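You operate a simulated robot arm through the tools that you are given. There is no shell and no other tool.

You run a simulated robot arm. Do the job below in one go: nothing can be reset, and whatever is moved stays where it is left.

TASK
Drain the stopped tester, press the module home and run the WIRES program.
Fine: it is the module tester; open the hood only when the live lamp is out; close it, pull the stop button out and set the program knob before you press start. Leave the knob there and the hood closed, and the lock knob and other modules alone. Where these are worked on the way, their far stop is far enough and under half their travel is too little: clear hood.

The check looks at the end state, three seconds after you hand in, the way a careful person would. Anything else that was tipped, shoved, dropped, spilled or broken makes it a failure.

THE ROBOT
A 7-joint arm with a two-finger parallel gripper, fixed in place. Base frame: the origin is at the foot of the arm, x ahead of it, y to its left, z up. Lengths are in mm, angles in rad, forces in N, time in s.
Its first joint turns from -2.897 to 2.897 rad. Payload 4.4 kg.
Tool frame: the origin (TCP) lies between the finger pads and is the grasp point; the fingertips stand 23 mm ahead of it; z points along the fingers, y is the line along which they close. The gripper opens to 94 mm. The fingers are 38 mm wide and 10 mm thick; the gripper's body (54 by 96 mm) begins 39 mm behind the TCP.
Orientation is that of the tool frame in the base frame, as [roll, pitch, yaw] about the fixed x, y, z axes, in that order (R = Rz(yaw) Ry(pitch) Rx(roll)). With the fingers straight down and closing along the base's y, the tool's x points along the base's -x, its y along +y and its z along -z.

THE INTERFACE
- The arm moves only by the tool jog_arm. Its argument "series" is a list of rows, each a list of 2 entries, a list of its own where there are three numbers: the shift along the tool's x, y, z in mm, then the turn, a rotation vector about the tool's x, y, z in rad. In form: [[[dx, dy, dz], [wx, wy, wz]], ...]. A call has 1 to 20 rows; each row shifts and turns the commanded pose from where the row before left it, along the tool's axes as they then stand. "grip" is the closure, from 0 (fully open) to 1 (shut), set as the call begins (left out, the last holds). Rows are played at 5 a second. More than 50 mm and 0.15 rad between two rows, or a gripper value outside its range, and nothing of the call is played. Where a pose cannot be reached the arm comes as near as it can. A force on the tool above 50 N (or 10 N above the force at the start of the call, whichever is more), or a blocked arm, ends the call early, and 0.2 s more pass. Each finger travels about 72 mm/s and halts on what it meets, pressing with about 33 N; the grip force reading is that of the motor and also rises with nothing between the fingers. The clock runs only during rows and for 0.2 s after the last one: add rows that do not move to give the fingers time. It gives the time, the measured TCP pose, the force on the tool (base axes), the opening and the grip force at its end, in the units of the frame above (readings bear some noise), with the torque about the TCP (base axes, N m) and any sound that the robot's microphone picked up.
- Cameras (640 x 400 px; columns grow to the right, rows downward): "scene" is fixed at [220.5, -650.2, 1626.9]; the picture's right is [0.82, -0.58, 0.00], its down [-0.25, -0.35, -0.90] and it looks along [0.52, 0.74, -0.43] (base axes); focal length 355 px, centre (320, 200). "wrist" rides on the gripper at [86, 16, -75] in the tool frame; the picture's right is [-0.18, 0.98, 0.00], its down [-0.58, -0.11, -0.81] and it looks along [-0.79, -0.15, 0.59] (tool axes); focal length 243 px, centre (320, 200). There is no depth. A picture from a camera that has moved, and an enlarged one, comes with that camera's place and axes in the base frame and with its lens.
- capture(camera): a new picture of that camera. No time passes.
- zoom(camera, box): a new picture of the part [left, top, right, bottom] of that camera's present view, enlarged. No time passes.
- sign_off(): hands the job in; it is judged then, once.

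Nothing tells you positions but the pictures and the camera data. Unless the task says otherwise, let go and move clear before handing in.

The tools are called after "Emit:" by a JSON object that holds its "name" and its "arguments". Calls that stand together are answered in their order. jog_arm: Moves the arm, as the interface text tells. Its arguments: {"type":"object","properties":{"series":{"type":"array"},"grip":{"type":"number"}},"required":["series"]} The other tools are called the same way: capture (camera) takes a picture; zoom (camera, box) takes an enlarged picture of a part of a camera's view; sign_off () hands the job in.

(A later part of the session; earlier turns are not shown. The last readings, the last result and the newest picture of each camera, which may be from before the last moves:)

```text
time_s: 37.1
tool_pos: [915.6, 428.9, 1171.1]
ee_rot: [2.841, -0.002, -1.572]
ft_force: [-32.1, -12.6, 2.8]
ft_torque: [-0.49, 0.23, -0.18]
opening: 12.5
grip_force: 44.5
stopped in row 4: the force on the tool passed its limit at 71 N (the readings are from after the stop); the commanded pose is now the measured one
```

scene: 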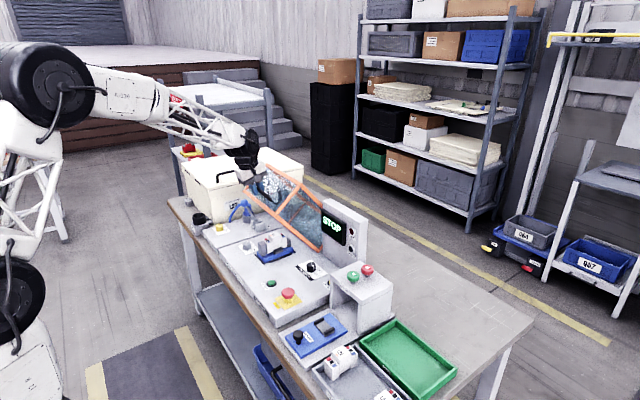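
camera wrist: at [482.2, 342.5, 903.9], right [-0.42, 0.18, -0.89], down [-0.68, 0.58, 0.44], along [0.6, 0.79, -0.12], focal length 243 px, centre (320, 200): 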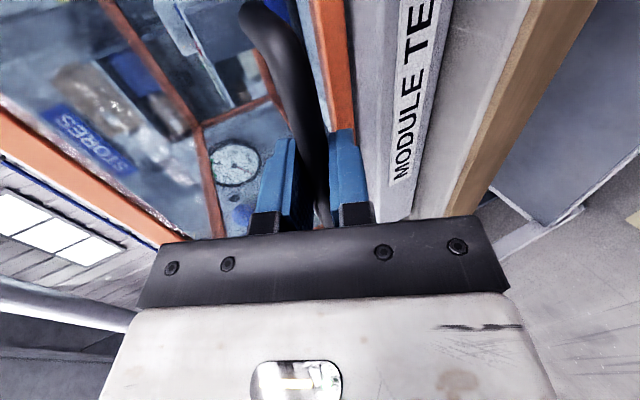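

The far stop is reached at about 90°. I'll release the handle, back out along the finger axis, and check that the hood stays open.

Emit:
{"name": "jog_arm", "arguments": {"grip": 0.55, "series": [[[0, 0, 0], [0, 0, 0]], [[0, 0, 0], [0, 0, 0]], [[0, 0, 0], [0, 0, 0]], [[0, 0, -12], [0, 0, 0]], [[0, 0, -12], [0, 0, 0]], [[0, 4, -20], [0, 0, 0]], [[0, 9, -30], [0, 0, 0]], [[0, 9, -30], [0, 0, 0]], [[0, 0, 0], [0, 0, 0]]]}}

Emit:
{"name": "capture", "arguments": {"camera": "scene"}}

Emit:
{"name": "zoom", "arguments": {"camera": "scene", "box": [200, 200, 360, 310]}}

Emit:
{"name": "capture", "arguments": {"camera": "wrist"}}

```text
time_s: 39.1
tool_pos: [928.3, 430.3, 1275.2]
ee_rot: [2.842, -0.002, -1.573]
ft_force: [0.6, -0.2, -0.9]
ft_torque: [0.0, 0.02, -0.02]
opening: 42.3
grip_force: 0.0
```

```text
taken
```

scene: 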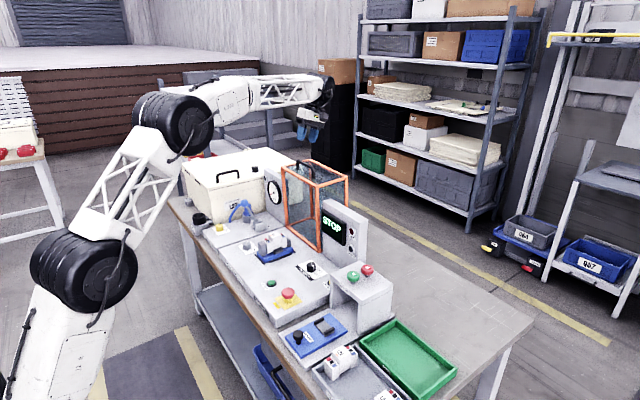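

```text
3.64 times, centred on (280, 255) of scene
camera zoom: at [220.5, -650.2, 1626.9], right [0.82, -0.58, 0.0], down [-0.25, -0.35, -0.9], along [0.52, 0.74, -0.43], focal length 1291 px, centre (466, 0)
```

zoom: 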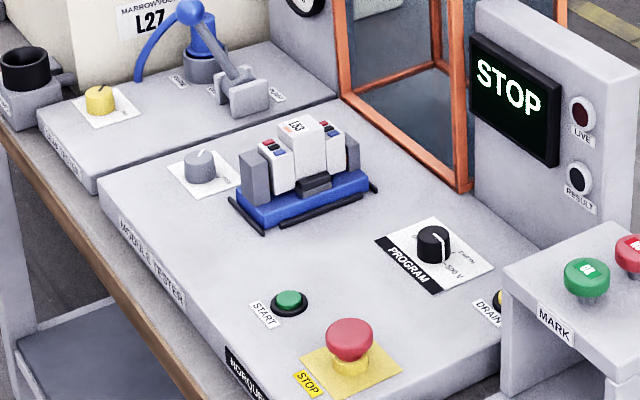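

```text
taken
camera wrist: at [933.6, 344.2, 1351.6], right [-0.94, 0.19, 0.29], down [0.34, 0.58, 0.74], along [-0.03, 0.79, -0.61], focal length 243 px, centre (320, 200)
```

wrist: 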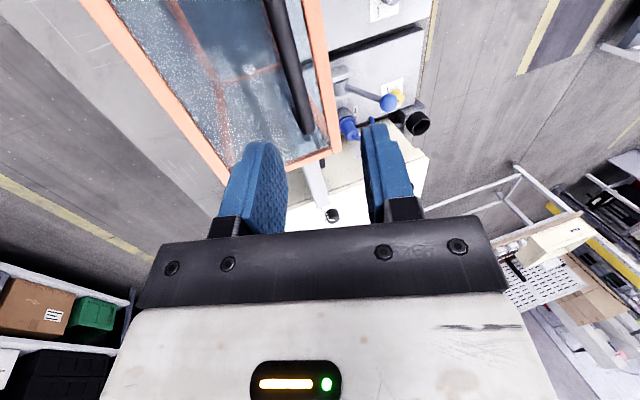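

The hood stays open by itself. I'll bring the arm back over the module with the gripper pointing down to inspect how it sits.

Emit:
{"name": "jog_arm", "arguments": {"series": [[[0, 0, 0], [0.15, 0, 0]], [[0, 0, 0], [0.1496, 0, 0]], [[6, 45, 0], [0, 0, 0]], [[6, 45, 0], [0, 0, 0]], [[6, 45, 0], [0, 0, 0]], [[6, 45, 0], [0, 0, 0]], [[6, 45, 0], [0, 0, 0]], [[6, 45, 0], [0, 0, 0]], [[0, 0, 0], [0, 0, 0.1428]], [[0, 0, 0], [0, 0, 0.1428]], [[0, 0, 0], [0, 0, 0.1428]], [[0, 0, 0], [0, 0, 0.1428]], [[0, 0, 0], [0, 0, 0.1428]], [[0, 0, 0], [0, 0, 0.1428]], [[0, 0, 0], [0, 0, 0.1428]], [[0, 0, 0], [0, 0, 0.1428]], [[0, 0, 0], [0, 0, 0.1428]], [[0, 0, 0], [0, 0, 0.1428]], [[0, 0, 0], [0, 0, 0.1428]], [[0, 0, 0], [0, 0, 0]]]}}

Emit:
{"name": "capture", "arguments": {"camera": "wrist"}}

Emit:
{"name": "zoom", "arguments": {"camera": "wrist", "box": [240, 40, 400, 140]}}

Emit:
{"name": "zoom", "arguments": {"camera": "scene", "box": [240, 220, 320, 270]}}

```text
time_s: 43.3
tool_pos: [657.6, 393.6, 1275.6]
ee_rot: [-3.14, -0.001, 3.136]
ft_force: [-0.4, 0.2, -0.1]
ft_torque: [0.0, -0.03, 0.0]
opening: 42.1
grip_force: 0.0
```

```text
taken
camera wrist: at [569.8, 410.2, 1351.1], right [0.19, 0.98, 0.0], down [0.58, -0.11, 0.81], along [0.79, -0.15, -0.59], focal length 243 px, centre (320, 200)
```

wrist: 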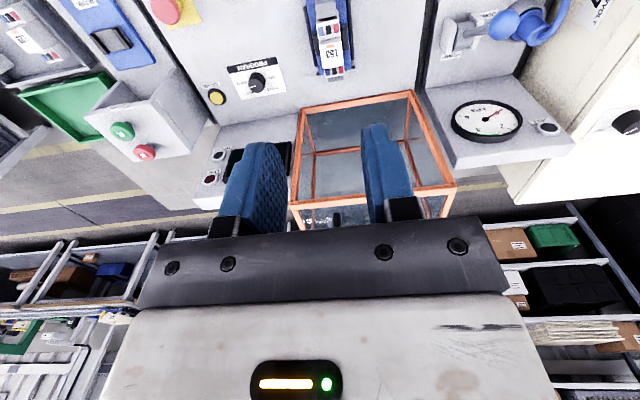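

```text
4.00 times, centred on (320, 90) of wrist
camera zoom: at [569.8, 410.2, 1351.1], right [0.19, 0.98, 0.0], down [0.58, -0.11, 0.81], along [0.79, -0.15, -0.59], focal length 970 px, centre (320, 640)
```

zoom: 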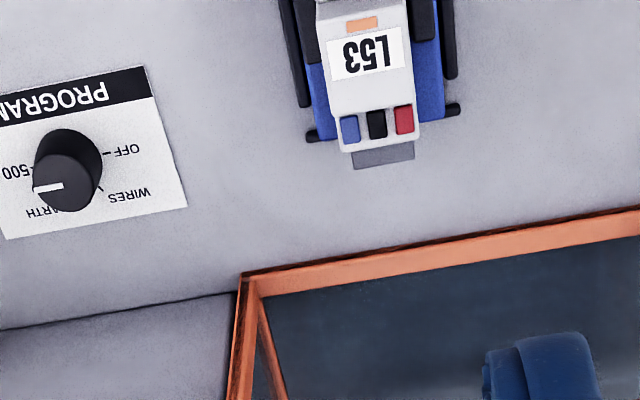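

```text
8.00 times, centred on (280, 245) of scene
camera zoom: at [220.5, -650.2, 1626.9], right [0.82, -0.58, 0.0], down [-0.25, -0.35, -0.9], along [0.52, 0.74, -0.43], focal length 2840 px, centre (640, -160)
```

zoom: 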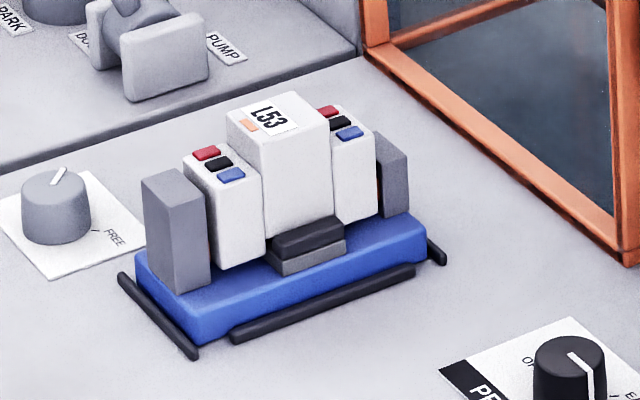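

The module L53 stands in its blue cradle between two grey end posts. I'll get a closer, lower view to see whether home is downward.

Emit:
{"name": "jog_arm", "arguments": {"grip": 1, "series": [[[30, 0, 35], [0, 0, 0]], [[30, 0, 35], [0, 0, 0]], [[30, 0, 35], [0, 0, 0]], [[30, 0, 35], [0, 0, 0]], [[20, 0, 35], [0, 0, 0]], [[0, 0, 35], [0, 0, 0]], [[0, 0, 0], [0, 0, 0]]]}}

Emit:
{"name": "capture", "arguments": {"camera": "wrist"}}

Emit:
{"name": "zoom", "arguments": {"camera": "wrist", "box": [220, 0, 420, 125]}}

```text
time_s: 44.9
tool_pos: [517.7, 395.1, 1065.9]
ee_rot: [-3.14, -0.002, 3.14]
ft_force: [-0.1, 0.5, 0.4]
ft_torque: [0.02, -0.02, -0.04]
opening: 0.1
grip_force: 33.4
```

```text
taken
camera wrist: at [430.9, 410.3, 1141.2], right [0.19, 0.98, 0.0], down [0.58, -0.11, 0.81], along [0.79, -0.15, -0.59], focal length 243 px, centre (320, 200)
```

wrist: 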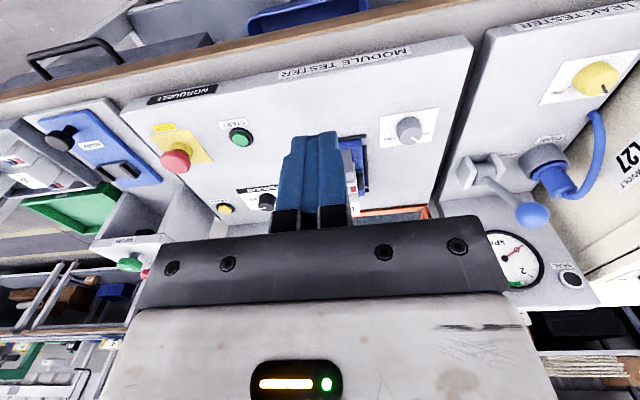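

```text
3.20 times, centred on (320, 62) of wrist
camera zoom: at [430.9, 410.3, 1141.2], right [0.19, 0.98, 0.0], down [0.58, -0.11, 0.81], along [0.79, -0.15, -0.59], focal length 776 px, centre (320, 640)
```

zoom: 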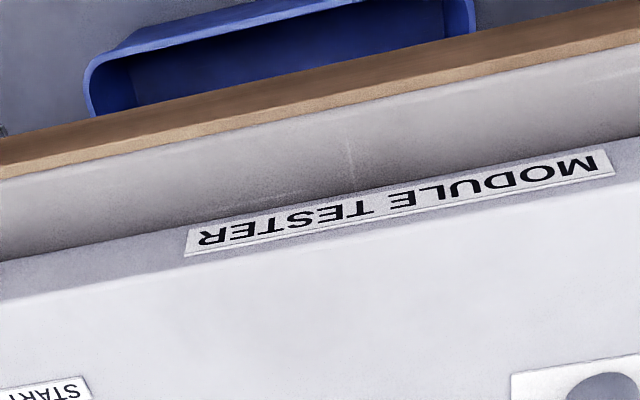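

The fingers block that view. I'll shift forward and to the right to see the module past the fingers.

Emit:
{"name": "jog_arm", "arguments": {"series": [[[-30, -20, 0], [0, 0, 0]], [[-30, -20, 0], [0, 0, 0]], [[-30, -20, 0], [0, 0, 0]], [[0, 0, 0], [0, 0, 0]]]}}

Emit:
{"name": "capture", "arguments": {"camera": "wrist"}}

Emit:
{"name": "zoom", "arguments": {"camera": "wrist", "box": [330, 80, 490, 180]}}

```text
time_s: 45.9
tool_pos: [606.9, 333.0, 1066.1]
ee_rot: [-3.139, -0.001, 3.14]
ft_force: [-0.3, -0.6, 0.3]
ft_torque: [0.0, -0.03, 0.01]
opening: 0.2
grip_force: 33.0
```

```text
taken
camera wrist: at [518.9, 349.3, 1141.8], right [0.19, 0.98, 0.0], down [0.58, -0.11, 0.81], along [0.79, -0.15, -0.59], focal length 243 px, centre (320, 200)
```

wrist: 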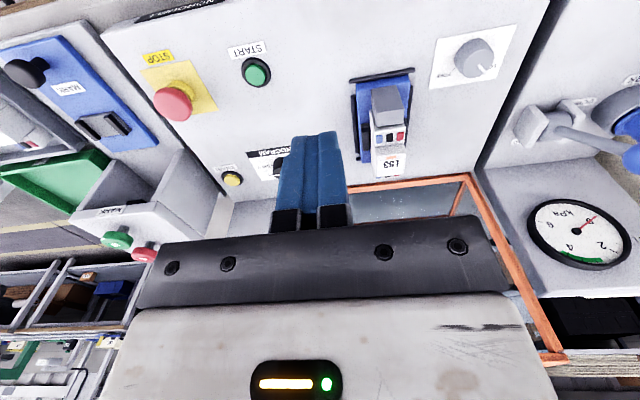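

```text
4.00 times, centred on (410, 130) of wrist
camera zoom: at [518.9, 349.3, 1141.8], right [0.19, 0.98, 0.0], down [0.58, -0.11, 0.81], along [0.79, -0.15, -0.59], focal length 970 px, centre (-40, 480)
```

zoom: 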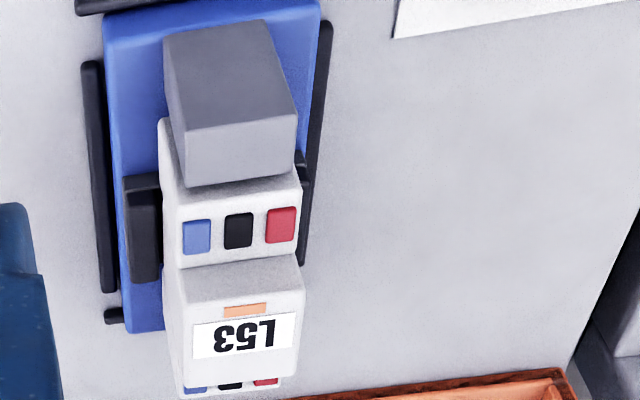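

The module's top centre comes out at (744, 395, 929) from three views. I'll hover over it with closed fingers and descend to just above.

Emit:
{"name": "jog_arm", "arguments": {"series": [[[-34, 15.5, 0], [0, 0, 0]], [[-34, 15.5, 0], [0, 0, 0]], [[-34, 15.5, 0], [0, 0, 0]], [[-35, 15.5, 0], [0, 0, 0]], [[0, 0, 35], [0, 0, 0]], [[0, 0, 35], [0, 0, 0]], [[0, 0, 25], [0, 0, 0]], [[0, 0, 0], [0, 0, 0]]]}}

Emit:
{"name": "capture", "arguments": {"camera": "wrist"}}

Emit:
{"name": "zoom", "arguments": {"camera": "scene", "box": [240, 200, 330, 270]}}

```text
time_s: 47.7
tool_pos: [744.8, 395.2, 970.9]
ee_rot: [-3.138, -0.002, 3.139]
ft_force: [0.5, -0.2, 0.1]
ft_torque: [-0.02, 0.01, -0.02]
opening: 0.0
grip_force: 32.8
```

```text
taken
camera wrist: at [657.4, 412.1, 1045.6], right [0.19, 0.98, 0.0], down [0.58, -0.11, 0.81], along [0.79, -0.15, -0.59], focal length 243 px, centre (320, 200)
```

wrist: 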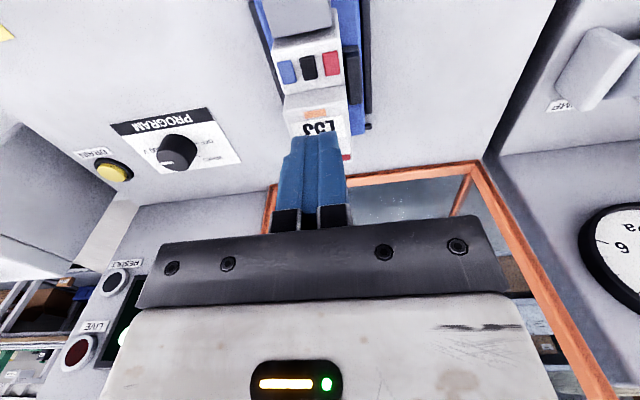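

```text
5.71 times, centred on (285, 235) of scene
camera zoom: at [220.5, -650.2, 1626.9], right [0.82, -0.58, 0.0], down [-0.25, -0.35, -0.9], along [0.52, 0.74, -0.43], focal length 2028 px, centre (520, 0)
```

zoom: 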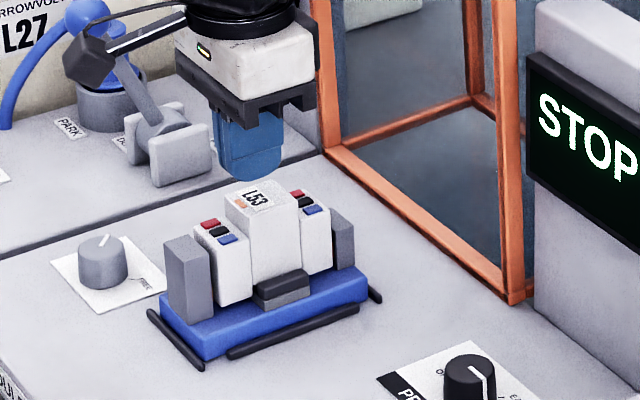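

Aligned over the block. I'll press down gently in small steps.

Emit:
{"name": "jog_arm", "arguments": {"series": [[[0, 0, 5], [0, 0, 0]], [[0, 0, 5], [0, 0, 0]], [[0, 0, 4], [0, 0, 0]], [[0, 0, 3], [0, 0, 0]], [[0, 0, 3], [0, 0, 0]], [[0, 0, 2], [0, 0, 0]], [[0, 0, 0], [0, 0, 0]]]}}

Emit:
{"name": "zoom", "arguments": {"camera": "scene", "box": [240, 200, 330, 270]}}

```text
time_s: 49.3
tool_pos: [742.1, 395.1, 949.5]
ee_rot: [-3.14, -0.002, 3.139]
ft_force: [0.2, -0.5, 0.0]
ft_torque: [0.02, 0.01, 0.0]
opening: 0.0
grip_force: 33.0
```

```text
5.71 times, centred on (285, 235) of scene
camera zoom: at [220.5, -650.2, 1626.9], right [0.82, -0.58, 0.0], down [-0.25, -0.35, -0.9], along [0.52, 0.74, -0.43], focal length 2028 px, centre (520, 0)
```

zoom: 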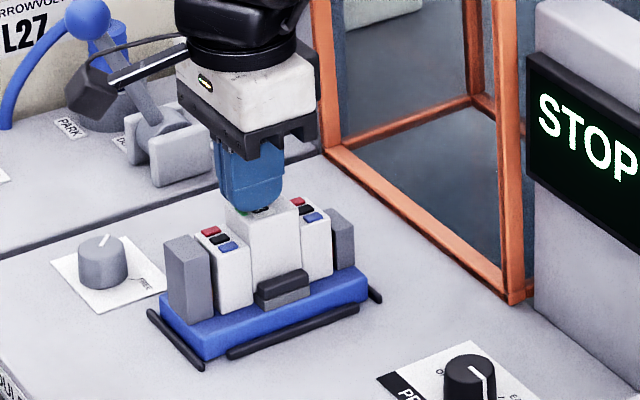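

Not yet in contact. I'll continue down in 2 mm steps.

Emit:
{"name": "jog_arm", "arguments": {"series": [[[0, 0, 2], [0, 0, 0]], [[0, 0, 2], [0, 0, 0]], [[0, 0, 2], [0, 0, 0]], [[0, 0, 2], [0, 0, 0]], [[0, 0, 2], [0, 0, 0]], [[0, 0, 0], [0, 0, 0]]]}}

Emit:
{"name": "zoom", "arguments": {"camera": "scene", "box": [240, 200, 330, 270]}}

```text
time_s: 50.3
tool_pos: [744.5, 396.1, 945.0]
ee_rot: [3.141, 0.005, 3.139]
ft_force: [-0.3, -0.1, 3.5]
ft_torque: [0.02, 0.1, -0.02]
opening: 0.0
grip_force: 32.8
stopped in row 5: the force on the tool passed its limit at 54 N (the readings are from after the stop); the commanded pose is now the measured one
```

```text
5.71 times, centred on (285, 235) of scene
camera zoom: at [220.5, -650.2, 1626.9], right [0.82, -0.58, 0.0], down [-0.25, -0.35, -0.9], along [0.52, 0.74, -0.43], focal length 2028 px, centre (520, 0)
```

zoom: 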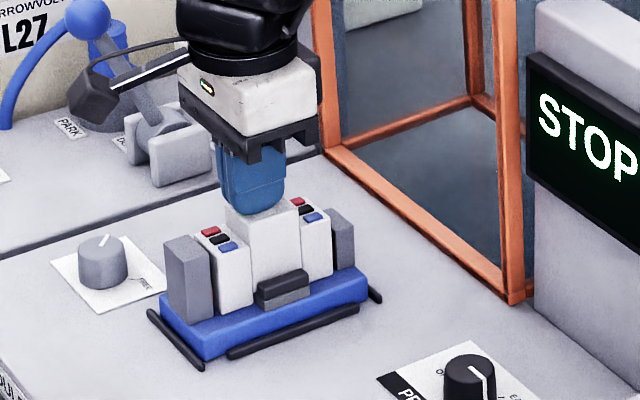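

The contact colours moved down about 5 mm between the first and second pictures, and the last press met a hard stop, so the module looks seated. I'll lift off and compare.

Emit:
{"name": "jog_arm", "arguments": {"series": [[[0, 0, -10], [0, 0, 0]], [[0, 0, -30], [0, 0, 0]], [[0, 0, -40], [0, 0, 0]], [[0, 0, -40], [0, 0, 0]], [[40, 0, -20], [0, 0, 0]], [[40, 0, -20], [0, 0, 0]], [[0, 0, 0], [0, 0, 0]]]}}

Emit:
{"name": "zoom", "arguments": {"camera": "scene", "box": [240, 220, 320, 270]}}

Emit:
{"name": "capture", "arguments": {"camera": "wrist"}}

```text
time_s: 51.9
tool_pos: [660.5, 395.9, 1104.0]
ee_rot: [-3.141, 0.002, 3.14]
ft_force: [0.1, 0.5, -0.3]
ft_torque: [-0.01, -0.02, 0.02]
opening: 0.1
grip_force: 33.1
```

```text
8.00 times, centred on (280, 245) of scene
camera zoom: at [220.5, -650.2, 1626.9], right [0.82, -0.58, 0.0], down [-0.25, -0.35, -0.9], along [0.52, 0.74, -0.43], focal length 2840 px, centre (640, -160)
```

zoom: 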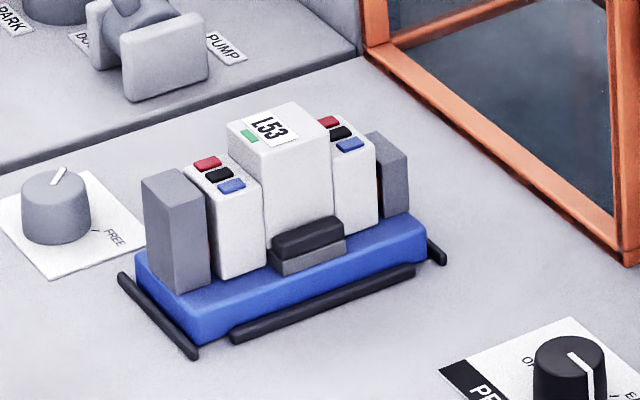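

```text
taken
camera wrist: at [574.1, 412.2, 1179.5], right [0.19, 0.98, 0.0], down [0.58, -0.11, 0.81], along [0.79, -0.15, -0.59], focal length 243 px, centre (320, 200)
```

wrist: 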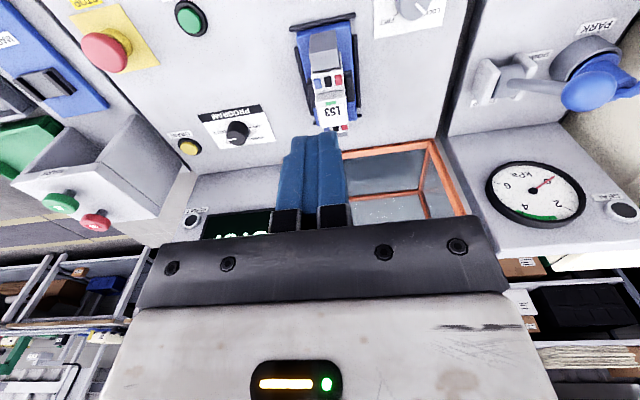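

The module's indicator turned from orange to green, so it is home. Now I'll go back up to re-grip the hood handle by reversing the earlier path.

Emit:
{"name": "jog_arm", "arguments": {"grip": 0.55, "series": [[[0, 0, -42.8], [0, 0, 0]], [[0, 0, -42.8], [0, 0, 0]], [[0, 0, -42.8], [0, 0, 0]], [[0, 0, -42.8], [0, 0, 0]], [[0, 0, 0], [0, 0, -0.1428]], [[0, 0, 0], [0, 0, -0.1428]], [[0, 0, 0], [0, 0, -0.1428]], [[0, 0, 0], [0, 0, -0.1428]], [[0, 0, 0], [0, 0, -0.1428]], [[0, 0, 0], [0, 0, -0.1428]], [[0, 0, 0], [0, 0, -0.1428]], [[0, 0, 0], [0, 0, -0.1428]], [[0, 0, 0], [0, 0, -0.1428]], [[0, 0, 0], [0, 0, -0.1428]], [[0, 0, 0], [0, 0, -0.1428]], [[0, 0, 0], [0, 0, 0]]]}}

Emit:
{"name": "jog_arm", "arguments": {"series": [[[-5.7, -44, 0], [0, 0, 0]], [[-5.7, -44, 0], [0, 0, 0]], [[-5.7, -44, 0], [0, 0, 0]], [[-5.7, -44, 0], [0, 0, 0]], [[-5.7, -44, 0], [0, 0, 0]], [[-5.7, -44, 0], [0, 0, 0]], [[0, 0, 0], [-0.15, 0, 0]], [[0, 0, 0], [-0.15, 0, 0]], [[0, 0, 0], [0, 0, 0]], [[0, 0, 0], [0, 0, 0]]]}}

Emit:
{"name": "capture", "arguments": {"camera": "wrist"}}

Emit:
{"name": "capture", "arguments": {"camera": "scene"}}

```text
time_s: 55.3
tool_pos: [664.1, 394.6, 1277.1]
ee_rot: [-3.138, 0.001, -1.57]
ft_force: [-0.1, 0.9, 0.0]
ft_torque: [0.02, 0.02, 0.0]
opening: 42.3
grip_force: 0.1
```

```text
time_s: 57.5
tool_pos: [928.6, 428.3, 1278.3]
ee_rot: [2.843, -0.001, -1.572]
ft_force: [0.6, 0.1, 0.8]
ft_torque: [0.0, -0.03, -0.03]
opening: 42.2
grip_force: 0.0
```

```text
taken
camera wrist: at [933.1, 341.0, 1353.6], right [-0.94, 0.19, 0.29], down [0.34, 0.58, 0.74], along [-0.03, 0.79, -0.61], focal length 243 px, centre (320, 200)
```

wrist: 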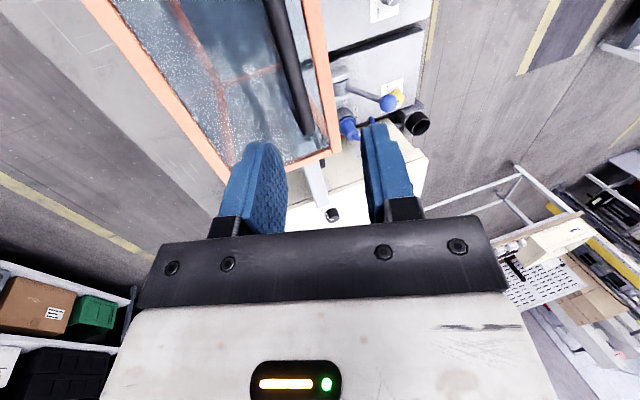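

```text
taken
```

scene: 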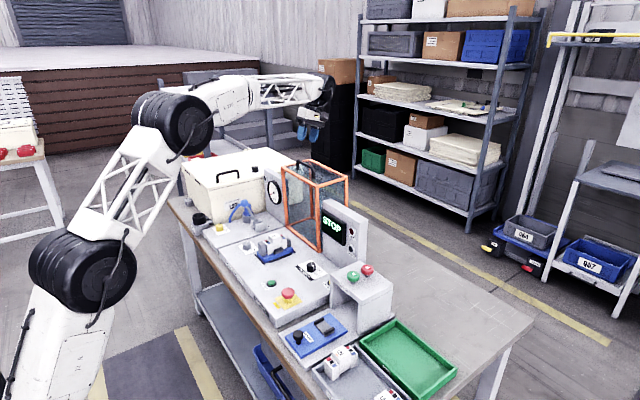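

Same view as on release. I'll go back down around the bar and close.

Emit:
{"name": "jog_arm", "arguments": {"series": [[[-2, -9, 30], [0, 0, 0]], [[0, -9, 30], [0, 0, 0]], [[0, -4, 20], [0, 0, 0]], [[0, 0, 13], [0, 0, 0]], [[0, 0, 12], [0, 0, 0]], [[0, 0, 0], [0, 0, 0]]]}}

Emit:
{"name": "capture", "arguments": {"camera": "wrist"}}

```text
time_s: 58.9
tool_pos: [917.6, 432.2, 1170.5]
ee_rot: [2.845, 0.0, -1.574]
ft_force: [-0.1, -0.6, 0.5]
ft_torque: [-0.03, 0.03, -0.01]
opening: 42.2
grip_force: 0.1
```

```text
taken
camera wrist: at [922.9, 344.5, 1247.2], right [-0.94, 0.19, 0.29], down [0.34, 0.58, 0.74], along [-0.03, 0.79, -0.61], focal length 243 px, centre (320, 200)
```

wrist: 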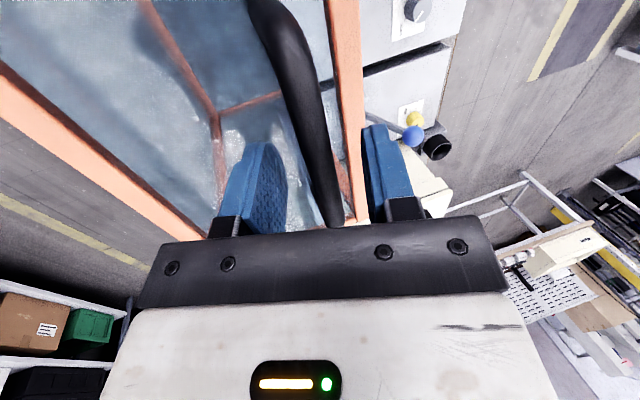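

The bar is between the pads, so I'll close on it.

Emit:
{"name": "jog_arm", "arguments": {"grip": 1, "series": [[[0, 0, 0], [0, 0, 0]], [[0, 0, 0], [0, 0, 0]], [[0, 0, 0], [0, 0, 0]], [[0, 0, 0], [0, 0, 0]]]}}

```text
time_s: 60.1
tool_pos: [916.5, 431.0, 1171.3]
ee_rot: [2.844, -0.001, -1.574]
ft_force: [-20.0, -5.0, 0.8]
ft_torque: [-0.02, 0.13, -0.82]
opening: 12.9
grip_force: 44.8
stopped in row 4: the force on the tool passed its limit at 51 N (the readings are from after the stop); the commanded pose is now the measured one
```

Gripped again. I'll reverse the opening: first pull the hood off its stop with the tool orientation fixed, then follow the arc.

Emit:
{"name": "jog_arm", "arguments": {"series": [[[0, 7.17, 1.5], [0, 0, 0]], [[0, 7.17, 1.6], [0, 0, 0]], [[0, 7.17, 1.8], [0, 0, 0]], [[0, 7.17, 1.9], [0, 0, 0]], [[0, 7.17, 2.0], [0, 0, 0]], [[0, 7.17, 2.1], [0, 0, 0]], [[0, 0, 0], [0, 0, 0]]]}}

```text
time_s: 61.7
tool_pos: [874.0, 430.8, 1171.7]
ee_rot: [2.842, -0.002, -1.573]
ft_force: [2.2, -3.2, -16.2]
ft_torque: [-0.21, -0.07, -1.35]
opening: 12.8
grip_force: 45.4
```

The hood is following. I'll continue the closing arc with the tool rotating along.

Emit:
{"name": "jog_arm", "arguments": {"series": [[[0, 9.27, 3.5], [0.03, 0, 0]], [[0, 9.27, 3.3], [0.03, 0, 0]], [[0, 9.27, 3.2], [0.03, 0, 0]], [[0, 9.27, 3.2], [0.03, 0, 0]], [[0, 9.27, 3.2], [0.03, 0, 0]], [[0, 9.27, 3.2], [0.03, 0, 0]], [[0, 9.27, 3.2], [0.03, 0, 0]], [[0, 9.27, 3.2], [0.03, 0, 0]], [[0, 0, 0], [0, 0, 0]]]}}

```text
time_s: 63.7
tool_pos: [794.9, 432.2, 1160.3]
ee_rot: [3.082, -0.002, -1.573]
ft_force: [11.5, -15.6, -38.4]
ft_torque: [-0.12, -0.08, -1.21]
opening: 12.8
grip_force: 45.8
```

Some inward radial load is building, so I'll ease the radius in slightly and continue.

Emit:
{"name": "jog_arm", "arguments": {"series": [[[0.3, 9.1, 3.75], [0.03, 0, 0]], [[0.3, 9.1, 3.75], [0.03, 0, 0]], [[0.2, 9.1, 3.75], [0.03, 0, 0]], [[0, 9.1, 3.75], [0.03, 0, 0]], [[0, 9.2, 3.3], [0.03, 0, 0]], [[0, 9.2, 3.2], [0.03, 0, 0]], [[0, 0, 0], [0, 0, 0]]]}}

```text
time_s: 65.3
tool_pos: [739.0, 432.4, 1141.0]
ee_rot: [-3.019, 0.003, -1.571]
ft_force: [-0.4, 9.4, 0.2]
ft_torque: [0.17, 0.02, -0.97]
opening: 12.7
grip_force: 45.4
```

Loads are near zero at about 58° open. I'll continue lowering.

Emit:
{"name": "jog_arm", "arguments": {"series": [[[0, 12.36, 4.4], [0.04, 0, 0]], [[0, 12.36, 4.4], [0.04, 0, 0]], [[0, 12.36, 4.4], [0.04, 0, 0]], [[0, 12.36, 4.4], [0.04, 0, 0]], [[0, 12.36, 4.4], [0.04, 0, 0]], [[0, 12.36, 4.4], [0.04, 0, 0]], [[0, 12.36, 4.4], [0.04, 0, 0]], [[0, 12.36, 4.4], [0.04, 0, 0]], [[0, 0, 0], [0, 0, 0]]]}}

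Emit:
{"name": "zoom", "arguments": {"camera": "scene", "box": [170, 130, 380, 280]}}

```text
time_s: 67.3
tool_pos: [653.6, 432.2, 1080.1]
ee_rot: [-2.701, -0.002, -1.573]
ft_force: [3.1, 34.9, -3.7]
ft_torque: [1.01, -0.06, -0.83]
opening: 12.7
grip_force: 45.3
```

```text
2.67 times, centred on (275, 205) of scene
camera zoom: at [220.5, -650.2, 1626.9], right [0.82, -0.58, 0.0], down [-0.25, -0.35, -0.9], along [0.52, 0.74, -0.43], focal length 947 px, centre (440, 187)
```

zoom: 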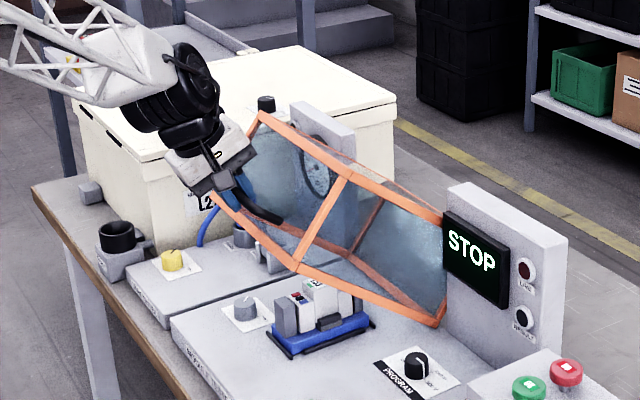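

Still on the arc at about 40° open. I'll ease the sideways load and keep lowering.

Emit:
{"name": "jog_arm", "arguments": {"series": [[[-0.6, 12.36, 4.4], [0.04, 0, 0]], [[-0.4, 12.36, 4.4], [0.04, 0, 0]], [[-0.2, 12.36, 4.4], [0.04, 0, 0]], [[0, 12.36, 4.4], [0.04, 0, 0]], [[0, 12.36, 4.4], [0.04, 0, 0]], [[0, 12.36, 4.4], [0.04, 0, 0]], [[0, 0, 0], [0, 0, 0]]]}}

```text
time_s: 68.9
tool_pos: [605.2, 433.5, 1019.5]
ee_rot: [-2.461, -0.003, -1.576]
ft_force: [-3.9, -44.4, 1.2]
ft_torque: [0.77, -0.01, -1.58]
opening: 12.7
grip_force: 44.9
```

A sideways load of −44 N is near the limit, so I'll ease it before continuing.

Emit:
{"name": "jog_arm", "arguments": {"series": [[[0.5, 0, 0], [0, 0, 0]], [[0, 0, 0], [0, 0, 0]]]}}

```text
time_s: 69.5
tool_pos: [605.1, 433.8, 1018.6]
ee_rot: [-2.46, 0.0, -1.57]
ft_force: [16.0, -19.2, -12.3]
ft_torque: [0.33, 0.04, -1.18]
opening: 12.7
grip_force: 45.2
```

Emit:
{"name": "jog_arm", "arguments": {"series": [[[0.3, 12.36, 4.4], [0.04, 0, 0]], [[0, 12.36, 4.4], [0.04, 0, 0]], [[0, 12.36, 4.4], [0.04, 0, 0]], [[0, 12.36, 4.4], [0.04, 0, 0]], [[0, 12.36, 4.4], [0.04, 0, 0]], [[0, 0, 0], [0, 0, 0]]]}}

Emit:
{"name": "zoom", "arguments": {"camera": "scene", "box": [170, 130, 380, 280]}}

```text
time_s: 70.9
tool_pos: [574.2, 432.1, 960.4]
ee_rot: [-2.261, 0.0, -1.572]
ft_force: [-2.9, 10.4, -1.1]
ft_torque: [1.07, -0.01, -0.24]
opening: 12.8
grip_force: 45.2
```

```text
2.67 times, centred on (275, 205) of scene
camera zoom: at [220.5, -650.2, 1626.9], right [0.82, -0.58, 0.0], down [-0.25, -0.35, -0.9], along [0.52, 0.74, -0.43], focal length 947 px, centre (440, 187)
```

zoom: 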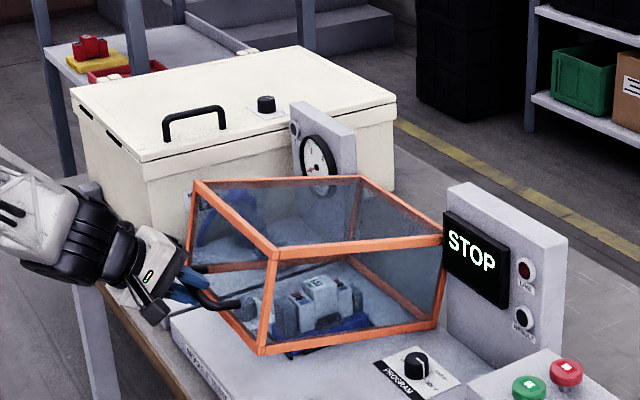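

About 14° left, with loads low. I'll lower more gently toward closed.

Emit:
{"name": "jog_arm", "arguments": {"series": [[[0, 9.27, 3.3], [0.03, 0, 0]], [[0, 9.27, 3.3], [0.03, 0, 0]], [[0, 9.27, 3.3], [0.03, 0, 0]], [[0, 9.27, 3.3], [0.03, 0, 0]], [[0, 9.27, 3.3], [0.03, 0, 0]], [[0, 6.2, 2.2], [0.02, 0, 0]], [[0, 6.2, 2.2], [0.02, 0, 0]], [[0, 0, 0], [0, 0, 0]]]}}

```text
time_s: 72.7
tool_pos: [557.4, 430.8, 899.5]
ee_rot: [-2.072, 0.0, -1.572]
ft_force: [-4.0, 27.3, -2.4]
ft_torque: [0.83, 0.0, -0.61]
opening: 12.8
grip_force: 44.8
```

Nearly closed. Slow final steps until the hood rests on the deck.

Emit:
{"name": "jog_arm", "arguments": {"series": [[[-0.3, 3.1, 1.08], [0.01, 0, 0]], [[0, 3.1, 1.08], [0.01, 0, 0]], [[0, 3.1, 1.08], [0.01, 0, 0]], [[0, 3.1, 1.08], [0.01, 0, 0]], [[0, 3.1, 1.08], [0.01, 0, 0]], [[0, 3.1, 1.08], [0.01, 0, 0]], [[0, 0, 0], [0, 0, 0]]]}}

Emit:
{"name": "zoom", "arguments": {"camera": "scene", "box": [200, 190, 330, 280]}}

```text
time_s: 74.2
tool_pos: [555.9, 432.5, 884.5]
ee_rot: [-2.005, 0.003, -1.572]
ft_force: [-10.9, -16.7, 10.1]
ft_torque: [0.18, -0.07, -0.51]
opening: 12.6
grip_force: 45.2
stopped in row 7: the force on the tool passed its limit at 55 N (the readings are from after the stop); the commanded pose is now the measured one
```

```text
4.44 times, centred on (265, 235) of scene
camera zoom: at [220.5, -650.2, 1626.9], right [0.82, -0.58, 0.0], down [-0.25, -0.35, -0.9], along [0.52, 0.74, -0.43], focal length 1578 px, centre (564, 44)
```

zoom: 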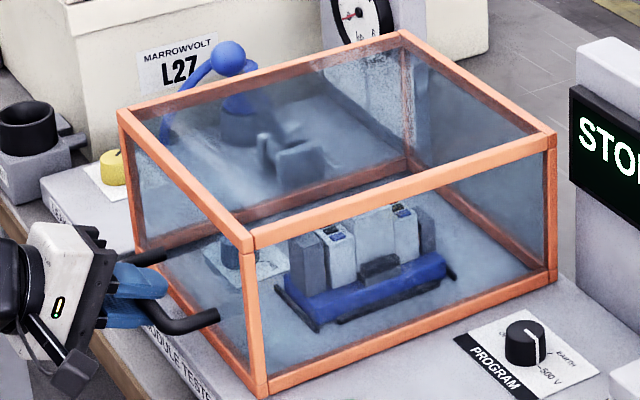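

The hood rests closed on the deck. I'll release, back out along the finger axis, then rise clear.

Emit:
{"name": "jog_arm", "arguments": {"grip": 0.55, "series": [[[0, 0, 0], [0, 0, 0]], [[0, 0, 0], [0, 0, 0]], [[0, 0, 0], [0, 0, 0]], [[0, 0, -15], [0, 0, 0]], [[0, 0, -25], [0, 0, 0]], [[0, 0, -30], [0, 0, 0]], [[0, 0, -30], [0, 0, 0]], [[0, -36, -16.7], [0, 0, 0]], [[0, -36, -16.7], [0, 0, 0]], [[0, -36, -16.7], [0, 0, 0]], [[0, -36, -16.7], [0, 0, 0]], [[0, -36, -16.7], [0, 0, 0]], [[0, -36, -16.7], [0, 0, 0]], [[0, 0, 0], [0, 0, 0]]]}}

Emit:
{"name": "capture", "arguments": {"camera": "scene"}}

Emit:
{"name": "zoom", "arguments": {"camera": "scene", "box": [210, 180, 400, 300]}}

```text
time_s: 77.2
tool_pos: [467.7, 432.4, 1165.6]
ee_rot: [-2.006, 0.002, -1.575]
ft_force: [0.0, -0.3, -0.4]
ft_torque: [0.01, -0.05, 0.0]
opening: 42.3
grip_force: 0.0
```

```text
taken
```

scene: 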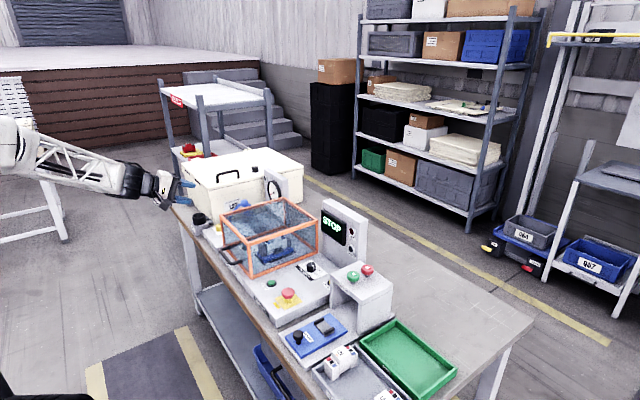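

```text
3.33 times, centred on (305, 240) of scene
camera zoom: at [220.5, -650.2, 1626.9], right [0.82, -0.58, 0.0], down [-0.25, -0.35, -0.9], along [0.52, 0.74, -0.43], focal length 1183 px, centre (370, 67)
```

zoom: 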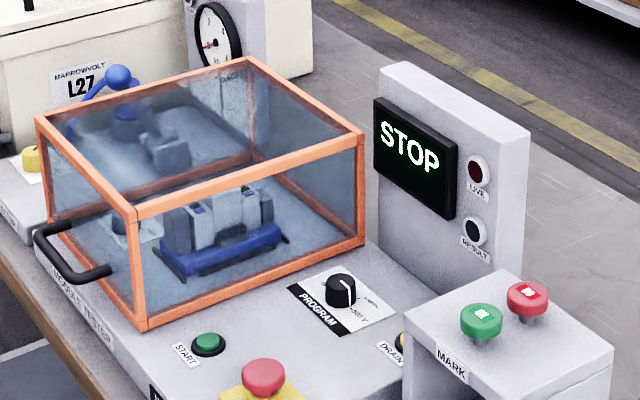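

The hood is back exactly in its closed place and LIVE is out. Next is the STOP button, so I'll turn the gripper straight down and open it wide.

Emit:
{"name": "jog_arm", "arguments": {"grip": 0, "series": [[[0, 0, 0], [-0.126, 0, 0]], [[0, 0, 0], [-0.126, 0, 0]], [[0, 0, 0], [-0.126, 0, 0]], [[0, 0, 0], [-0.126, 0, 0]], [[0, 0, 0], [-0.126, 0, 0]], [[0, 0, 0], [-0.126, 0, 0]], [[0, 0, 0], [-0.126, 0, 0]], [[0, 0, 0], [-0.126, 0, 0]], [[0, 0, 0], [-0.126, 0, 0]], [[0, 0, 0], [0, 0, 0.1428]], [[0, 0, 0], [0, 0, 0.1428]], [[0, 0, 0], [0, 0, 0.1428]], [[0, 0, 0], [0, 0, 0.1428]], [[0, 0, 0], [0, 0, 0.1428]], [[0, 0, 0], [0, 0, 0.1428]], [[0, 0, 0], [0, 0, 0.1428]], [[0, 0, 0], [0, 0, 0.1428]], [[0, 0, 0], [0, 0, 0.1428]], [[0, 0, 0], [0, 0, 0.1428]], [[0, 0, 0], [0, 0, 0.1428]]]}}

Emit:
{"name": "jog_arm", "arguments": {"series": [[[0, 0, 0], [0, 0, 0]], [[-22, -36.5, 0], [0, 0, 0]], [[-22, -36.5, 0], [0, 0, 0]], [[-22, -36.5, 0], [0, 0, 0]], [[-22, -36.5, 0], [0, 0, 0]], [[-22, -36.5, 0], [0, 0, 0]], [[-22, -36.5, 0], [0, 0, 0]], [[-22, -36.5, 0], [0, 0, 0]], [[0, -36.5, 0], [0, 0, 0]], [[0, 0, 40], [0, 0, 0]], [[0, 0, 40], [0, 0, 0]], [[0, 0, 0], [0, 0, 0]]]}}

Emit:
{"name": "capture", "arguments": {"camera": "wrist"}}

Emit:
{"name": "zoom", "arguments": {"camera": "wrist", "box": [240, 0, 400, 100]}}

Emit:
{"name": "zoom", "arguments": {"camera": "scene", "box": [240, 255, 340, 320]}}

```text
time_s: 81.4
tool_pos: [464.7, 432.6, 1164.7]
ee_rot: [3.14, 0.003, 3.137]
ft_force: [0.6, -0.3, -0.5]
ft_torque: [-0.02, -0.01, 0.01]
opening: 94.0
grip_force: 0.1
```

```text
time_s: 84.0
tool_pos: [618.4, 138.8, 1085.7]
ee_rot: [3.139, 0.004, 3.136]
ft_force: [-0.3, 0.3, 0.5]
ft_torque: [0.0, -0.02, -0.01]
opening: 94.1
grip_force: 0.0
```

```text
taken
camera wrist: at [531.3, 154.9, 1160.4], right [0.19, 0.98, 0.0], down [0.58, -0.11, 0.81], along [0.79, -0.15, -0.59], focal length 243 px, centre (320, 200)
```

wrist: 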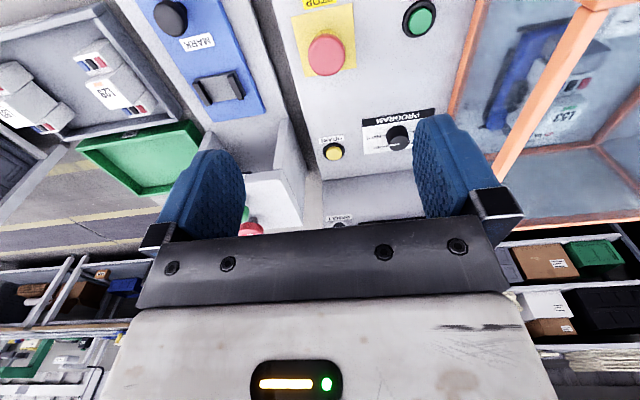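

```text
4.00 times, centred on (320, 50) of wrist
camera zoom: at [531.3, 154.9, 1160.4], right [0.19, 0.98, 0.0], down [0.58, -0.11, 0.81], along [0.79, -0.15, -0.59], focal length 970 px, centre (320, 800)
```

zoom: 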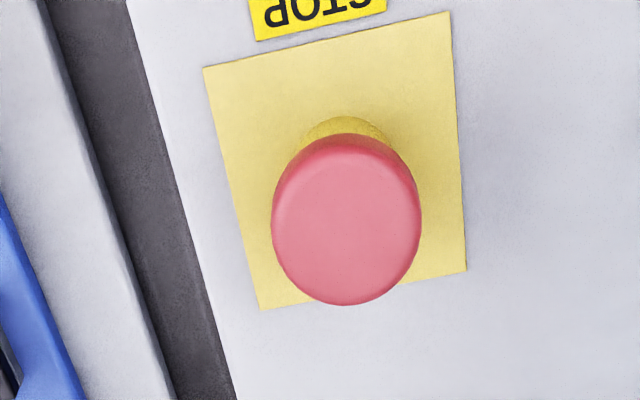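

```text
6.15 times, centred on (290, 288) of scene
camera zoom: at [220.5, -650.2, 1626.9], right [0.82, -0.58, 0.0], down [-0.25, -0.35, -0.9], along [0.52, 0.74, -0.43], focal length 2184 px, centre (505, -338)
```

zoom: 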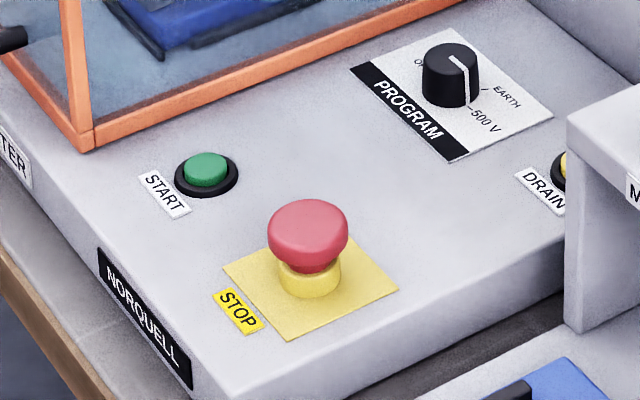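

The stop head is about 40 mm wide, centred near (648, 140.5, 876). I'll descend with open fingers either side of it.

Emit:
{"name": "jog_arm", "arguments": {"series": [[[-29.6, 1.7, 0], [0, 0, 0]], [[0, 0, 40], [0, 0, 0]], [[0, 0, 40], [0, 0, 0]], [[0, 0, 40], [0, 0, 0]], [[0, 0, 40], [0, 0, 0]], [[0, 0, 25], [0, 0, 0]], [[0, 0, 15], [0, 0, 0]], [[0, 0, 10], [0, 0, 0]], [[0, 0, 0], [0, 0, 0]]]}}

Emit:
{"name": "capture", "arguments": {"camera": "wrist"}}

Emit:
{"name": "zoom", "arguments": {"camera": "scene", "box": [240, 255, 340, 320]}}

```text
time_s: 86.0
tool_pos: [650.6, 141.8, 875.0]
ee_rot: [3.141, 0.001, 3.138]
ft_force: [-0.5, 0.4, -0.6]
ft_torque: [0.02, 0.03, 0.02]
opening: 93.9
grip_force: 0.2
```

```text
taken
camera wrist: at [562.5, 157.4, 949.4], right [0.19, 0.98, 0.0], down [0.58, -0.11, 0.81], along [0.79, -0.15, -0.59], focal length 243 px, centre (320, 200)
```

wrist: 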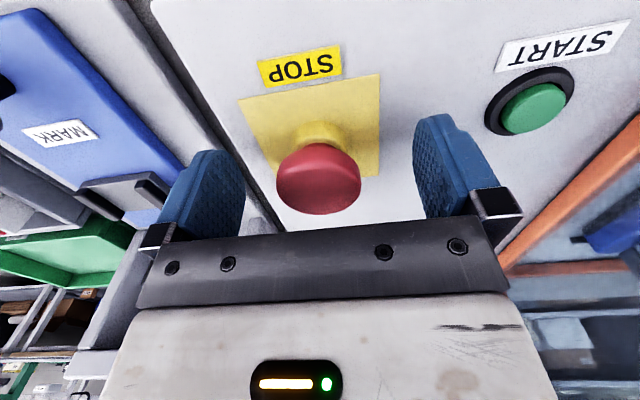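

```text
6.15 times, centred on (290, 288) of scene
camera zoom: at [220.5, -650.2, 1626.9], right [0.82, -0.58, 0.0], down [-0.25, -0.35, -0.9], along [0.52, 0.74, -0.43], focal length 2184 px, centre (505, -338)
```

zoom: 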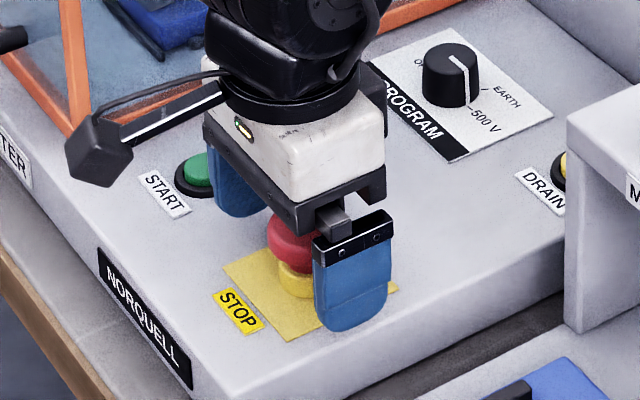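

The head is centred between the fingers, so I'll close on it.

Emit:
{"name": "jog_arm", "arguments": {"grip": 1, "series": [[[0, 0, 0], [0, 0, 0]], [[0, 0, 0], [0, 0, 0]], [[0, 0, 0], [0, 0, 0]], [[0, 0, 0], [0, 0, 0]]]}}

```text
time_s: 87.1
tool_pos: [649.7, 139.8, 874.9]
ee_rot: [3.141, 0.002, 3.138]
ft_force: [2.5, -14.3, 2.7]
ft_torque: [-0.31, -0.02, -0.06]
opening: 40.7
grip_force: 45.0
stopped in row 4: the force on the tool passed its limit at 52 N (the readings are from after the stop); the commanded pose is now the measured one
```

Gripped at 40.7 mm. Now I'll pull it straight up in small steps.

Emit:
{"name": "jog_arm", "arguments": {"series": [[[0, 0, -2], [0, 0, 0]], [[0, 0, -2], [0, 0, 0]], [[0, 0, -2], [0, 0, 0]], [[0, 0, -2], [0, 0, 0]], [[0, 0, 0], [0, 0, 0]]]}}

Emit:
{"name": "zoom", "arguments": {"camera": "scene", "box": [240, 180, 400, 320]}}

```text
time_s: 88.3
tool_pos: [650.5, 139.2, 882.7]
ee_rot: [3.141, 0.0, 3.137]
ft_force: [14.1, -39.4, -22.0]
ft_torque: [-0.25, 0.13, -0.12]
opening: 40.7
grip_force: 44.6
heard: click
```

```text
2.86 times, centred on (320, 250) of scene
camera zoom: at [220.5, -650.2, 1626.9], right [0.82, -0.58, 0.0], down [-0.25, -0.35, -0.9], along [0.52, 0.74, -0.43], focal length 1014 px, centre (320, 57)
```

zoom: 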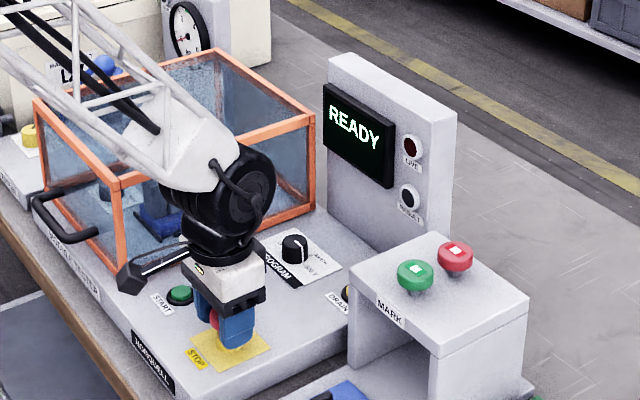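

A click, and the display reads READY. I'll release the stop button and rise.

Emit:
{"name": "jog_arm", "arguments": {"grip": 0, "series": [[[0, 0, 0], [0, 0, 0]], [[0, 0, 0], [0, 0, 0]], [[0, 0, 0], [0, 0, 0]], [[0, 0, -20], [0, 0, 0]], [[0, 0, -40], [0, 0, 0]], [[0, 0, -40], [0, 0, 0]], [[0, 0, -40], [0, 0, 0]], [[-40, 22, 0], [0, 0, 0]], [[-30, 22, 0], [0, 0, 0]], [[0, 22, 0], [0, 0, 0]], [[0, 0, 0], [0, 0, 0]]]}}

Emit:
{"name": "capture", "arguments": {"camera": "wrist"}}

Emit:
{"name": "zoom", "arguments": {"camera": "wrist", "box": [250, 60, 410, 160]}}

Emit:
{"name": "zoom", "arguments": {"camera": "scene", "box": [240, 180, 400, 320]}}

```text
time_s: 90.7
tool_pos: [721.2, 208.6, 1023.3]
ee_rot: [3.141, 0.0, 3.138]
ft_force: [-0.1, -0.5, 0.0]
ft_torque: [0.0, 0.03, -0.02]
opening: 94.3
grip_force: 0.1
```

```text
taken
camera wrist: at [633.3, 224.1, 1098.0], right [0.19, 0.98, 0.0], down [0.58, -0.11, 0.81], along [0.79, -0.15, -0.59], focal length 243 px, centre (320, 200)
```

wrist: 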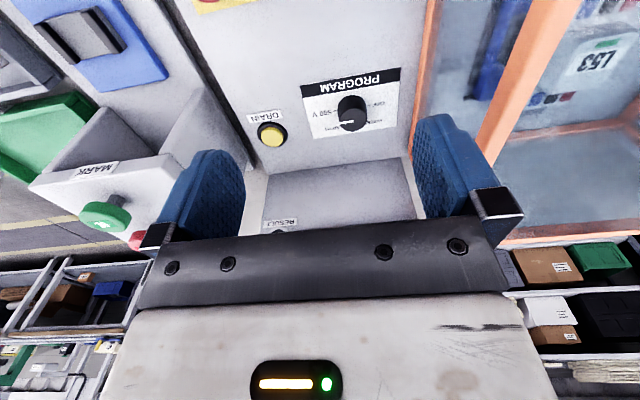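

```text
4.00 times, centred on (330, 110) of wrist
camera zoom: at [633.3, 224.1, 1098.0], right [0.19, 0.98, 0.0], down [0.58, -0.11, 0.81], along [0.79, -0.15, -0.59], focal length 970 px, centre (280, 560)
```

zoom: 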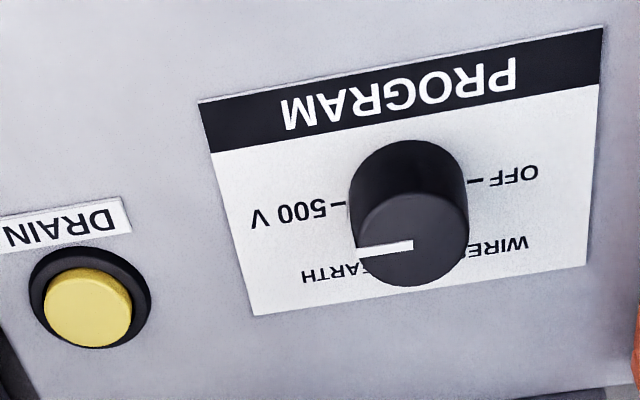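

```text
2.86 times, centred on (320, 250) of scene
camera zoom: at [220.5, -650.2, 1626.9], right [0.82, -0.58, 0.0], down [-0.25, -0.35, -0.9], along [0.52, 0.74, -0.43], focal length 1014 px, centre (320, 57)
```

zoom: 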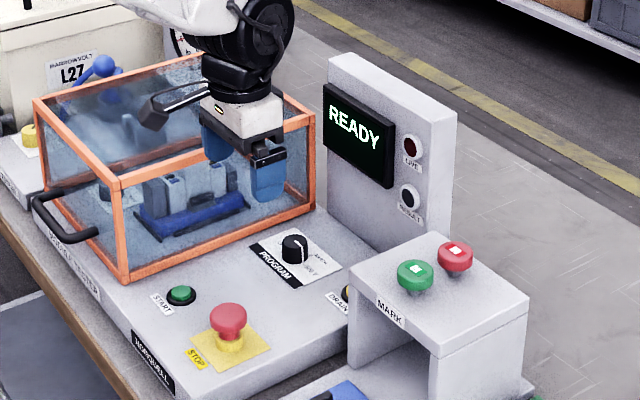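

READY is shown with stop out. Next is the PROGRAM knob, pointing at 500 V. I'll get a steeper look at its tick marks.

Emit:
{"name": "jog_arm", "arguments": {"grip": 0.3, "series": [[[-40, 10, 0], [0, 0, 0]], [[-40, 10, 0], [0, 0, 0]], [[0, 0, 0], [0, 0, 0]]]}}

Emit:
{"name": "zoom", "arguments": {"camera": "wrist", "box": [250, -10, 410, 90]}}

Emit:
{"name": "capture", "arguments": {"camera": "wrist"}}

Emit:
{"name": "zoom", "arguments": {"camera": "scene", "box": [290, 250, 340, 282]}}

```text
time_s: 91.5
tool_pos: [799.5, 227.8, 1023.6]
ee_rot: [3.14, 0.001, 3.138]
ft_force: [0.0, -0.5, 0.7]
ft_torque: [0.01, -0.01, -0.04]
opening: 65.8
grip_force: 0.1
```

```text
refused: -10 is not a number from 0 to 400
```

```text
taken
camera wrist: at [712.5, 242.8, 1097.7], right [0.19, 0.98, 0.0], down [0.58, -0.11, 0.81], along [0.79, -0.15, -0.59], focal length 243 px, centre (320, 200)
```

wrist: 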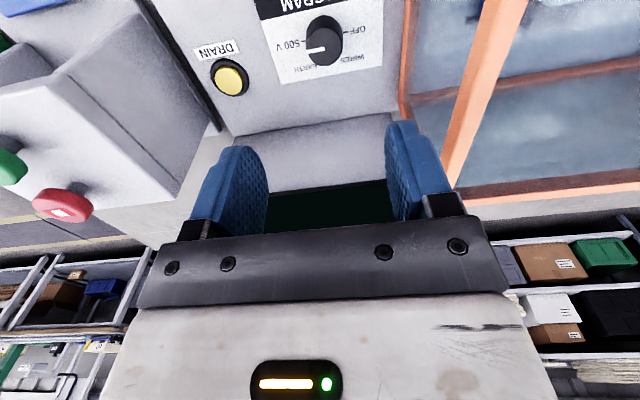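

```text
12.50 times, centred on (315, 266) of scene
camera zoom: at [220.5, -650.2, 1626.9], right [0.82, -0.58, 0.0], down [-0.25, -0.35, -0.9], along [0.52, 0.74, -0.43], focal length 4437 px, centre (382, -625)
```

zoom: 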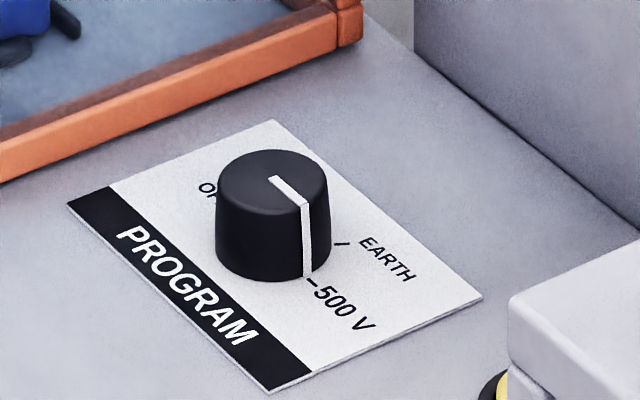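

Emit:
{"name": "zoom", "arguments": {"camera": "wrist", "box": [270, 0, 390, 80]}}

```text
5.00 times, centred on (330, 40) of wrist
camera zoom: at [712.5, 242.8, 1097.7], right [0.19, 0.98, 0.0], down [0.58, -0.11, 0.81], along [0.79, -0.15, -0.59], focal length 1213 px, centre (270, 1000)
```

zoom: 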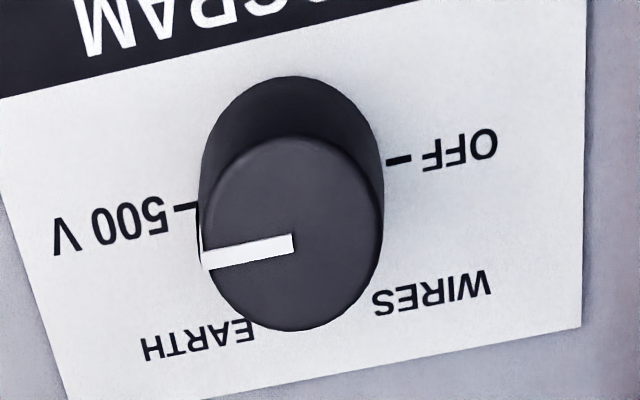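

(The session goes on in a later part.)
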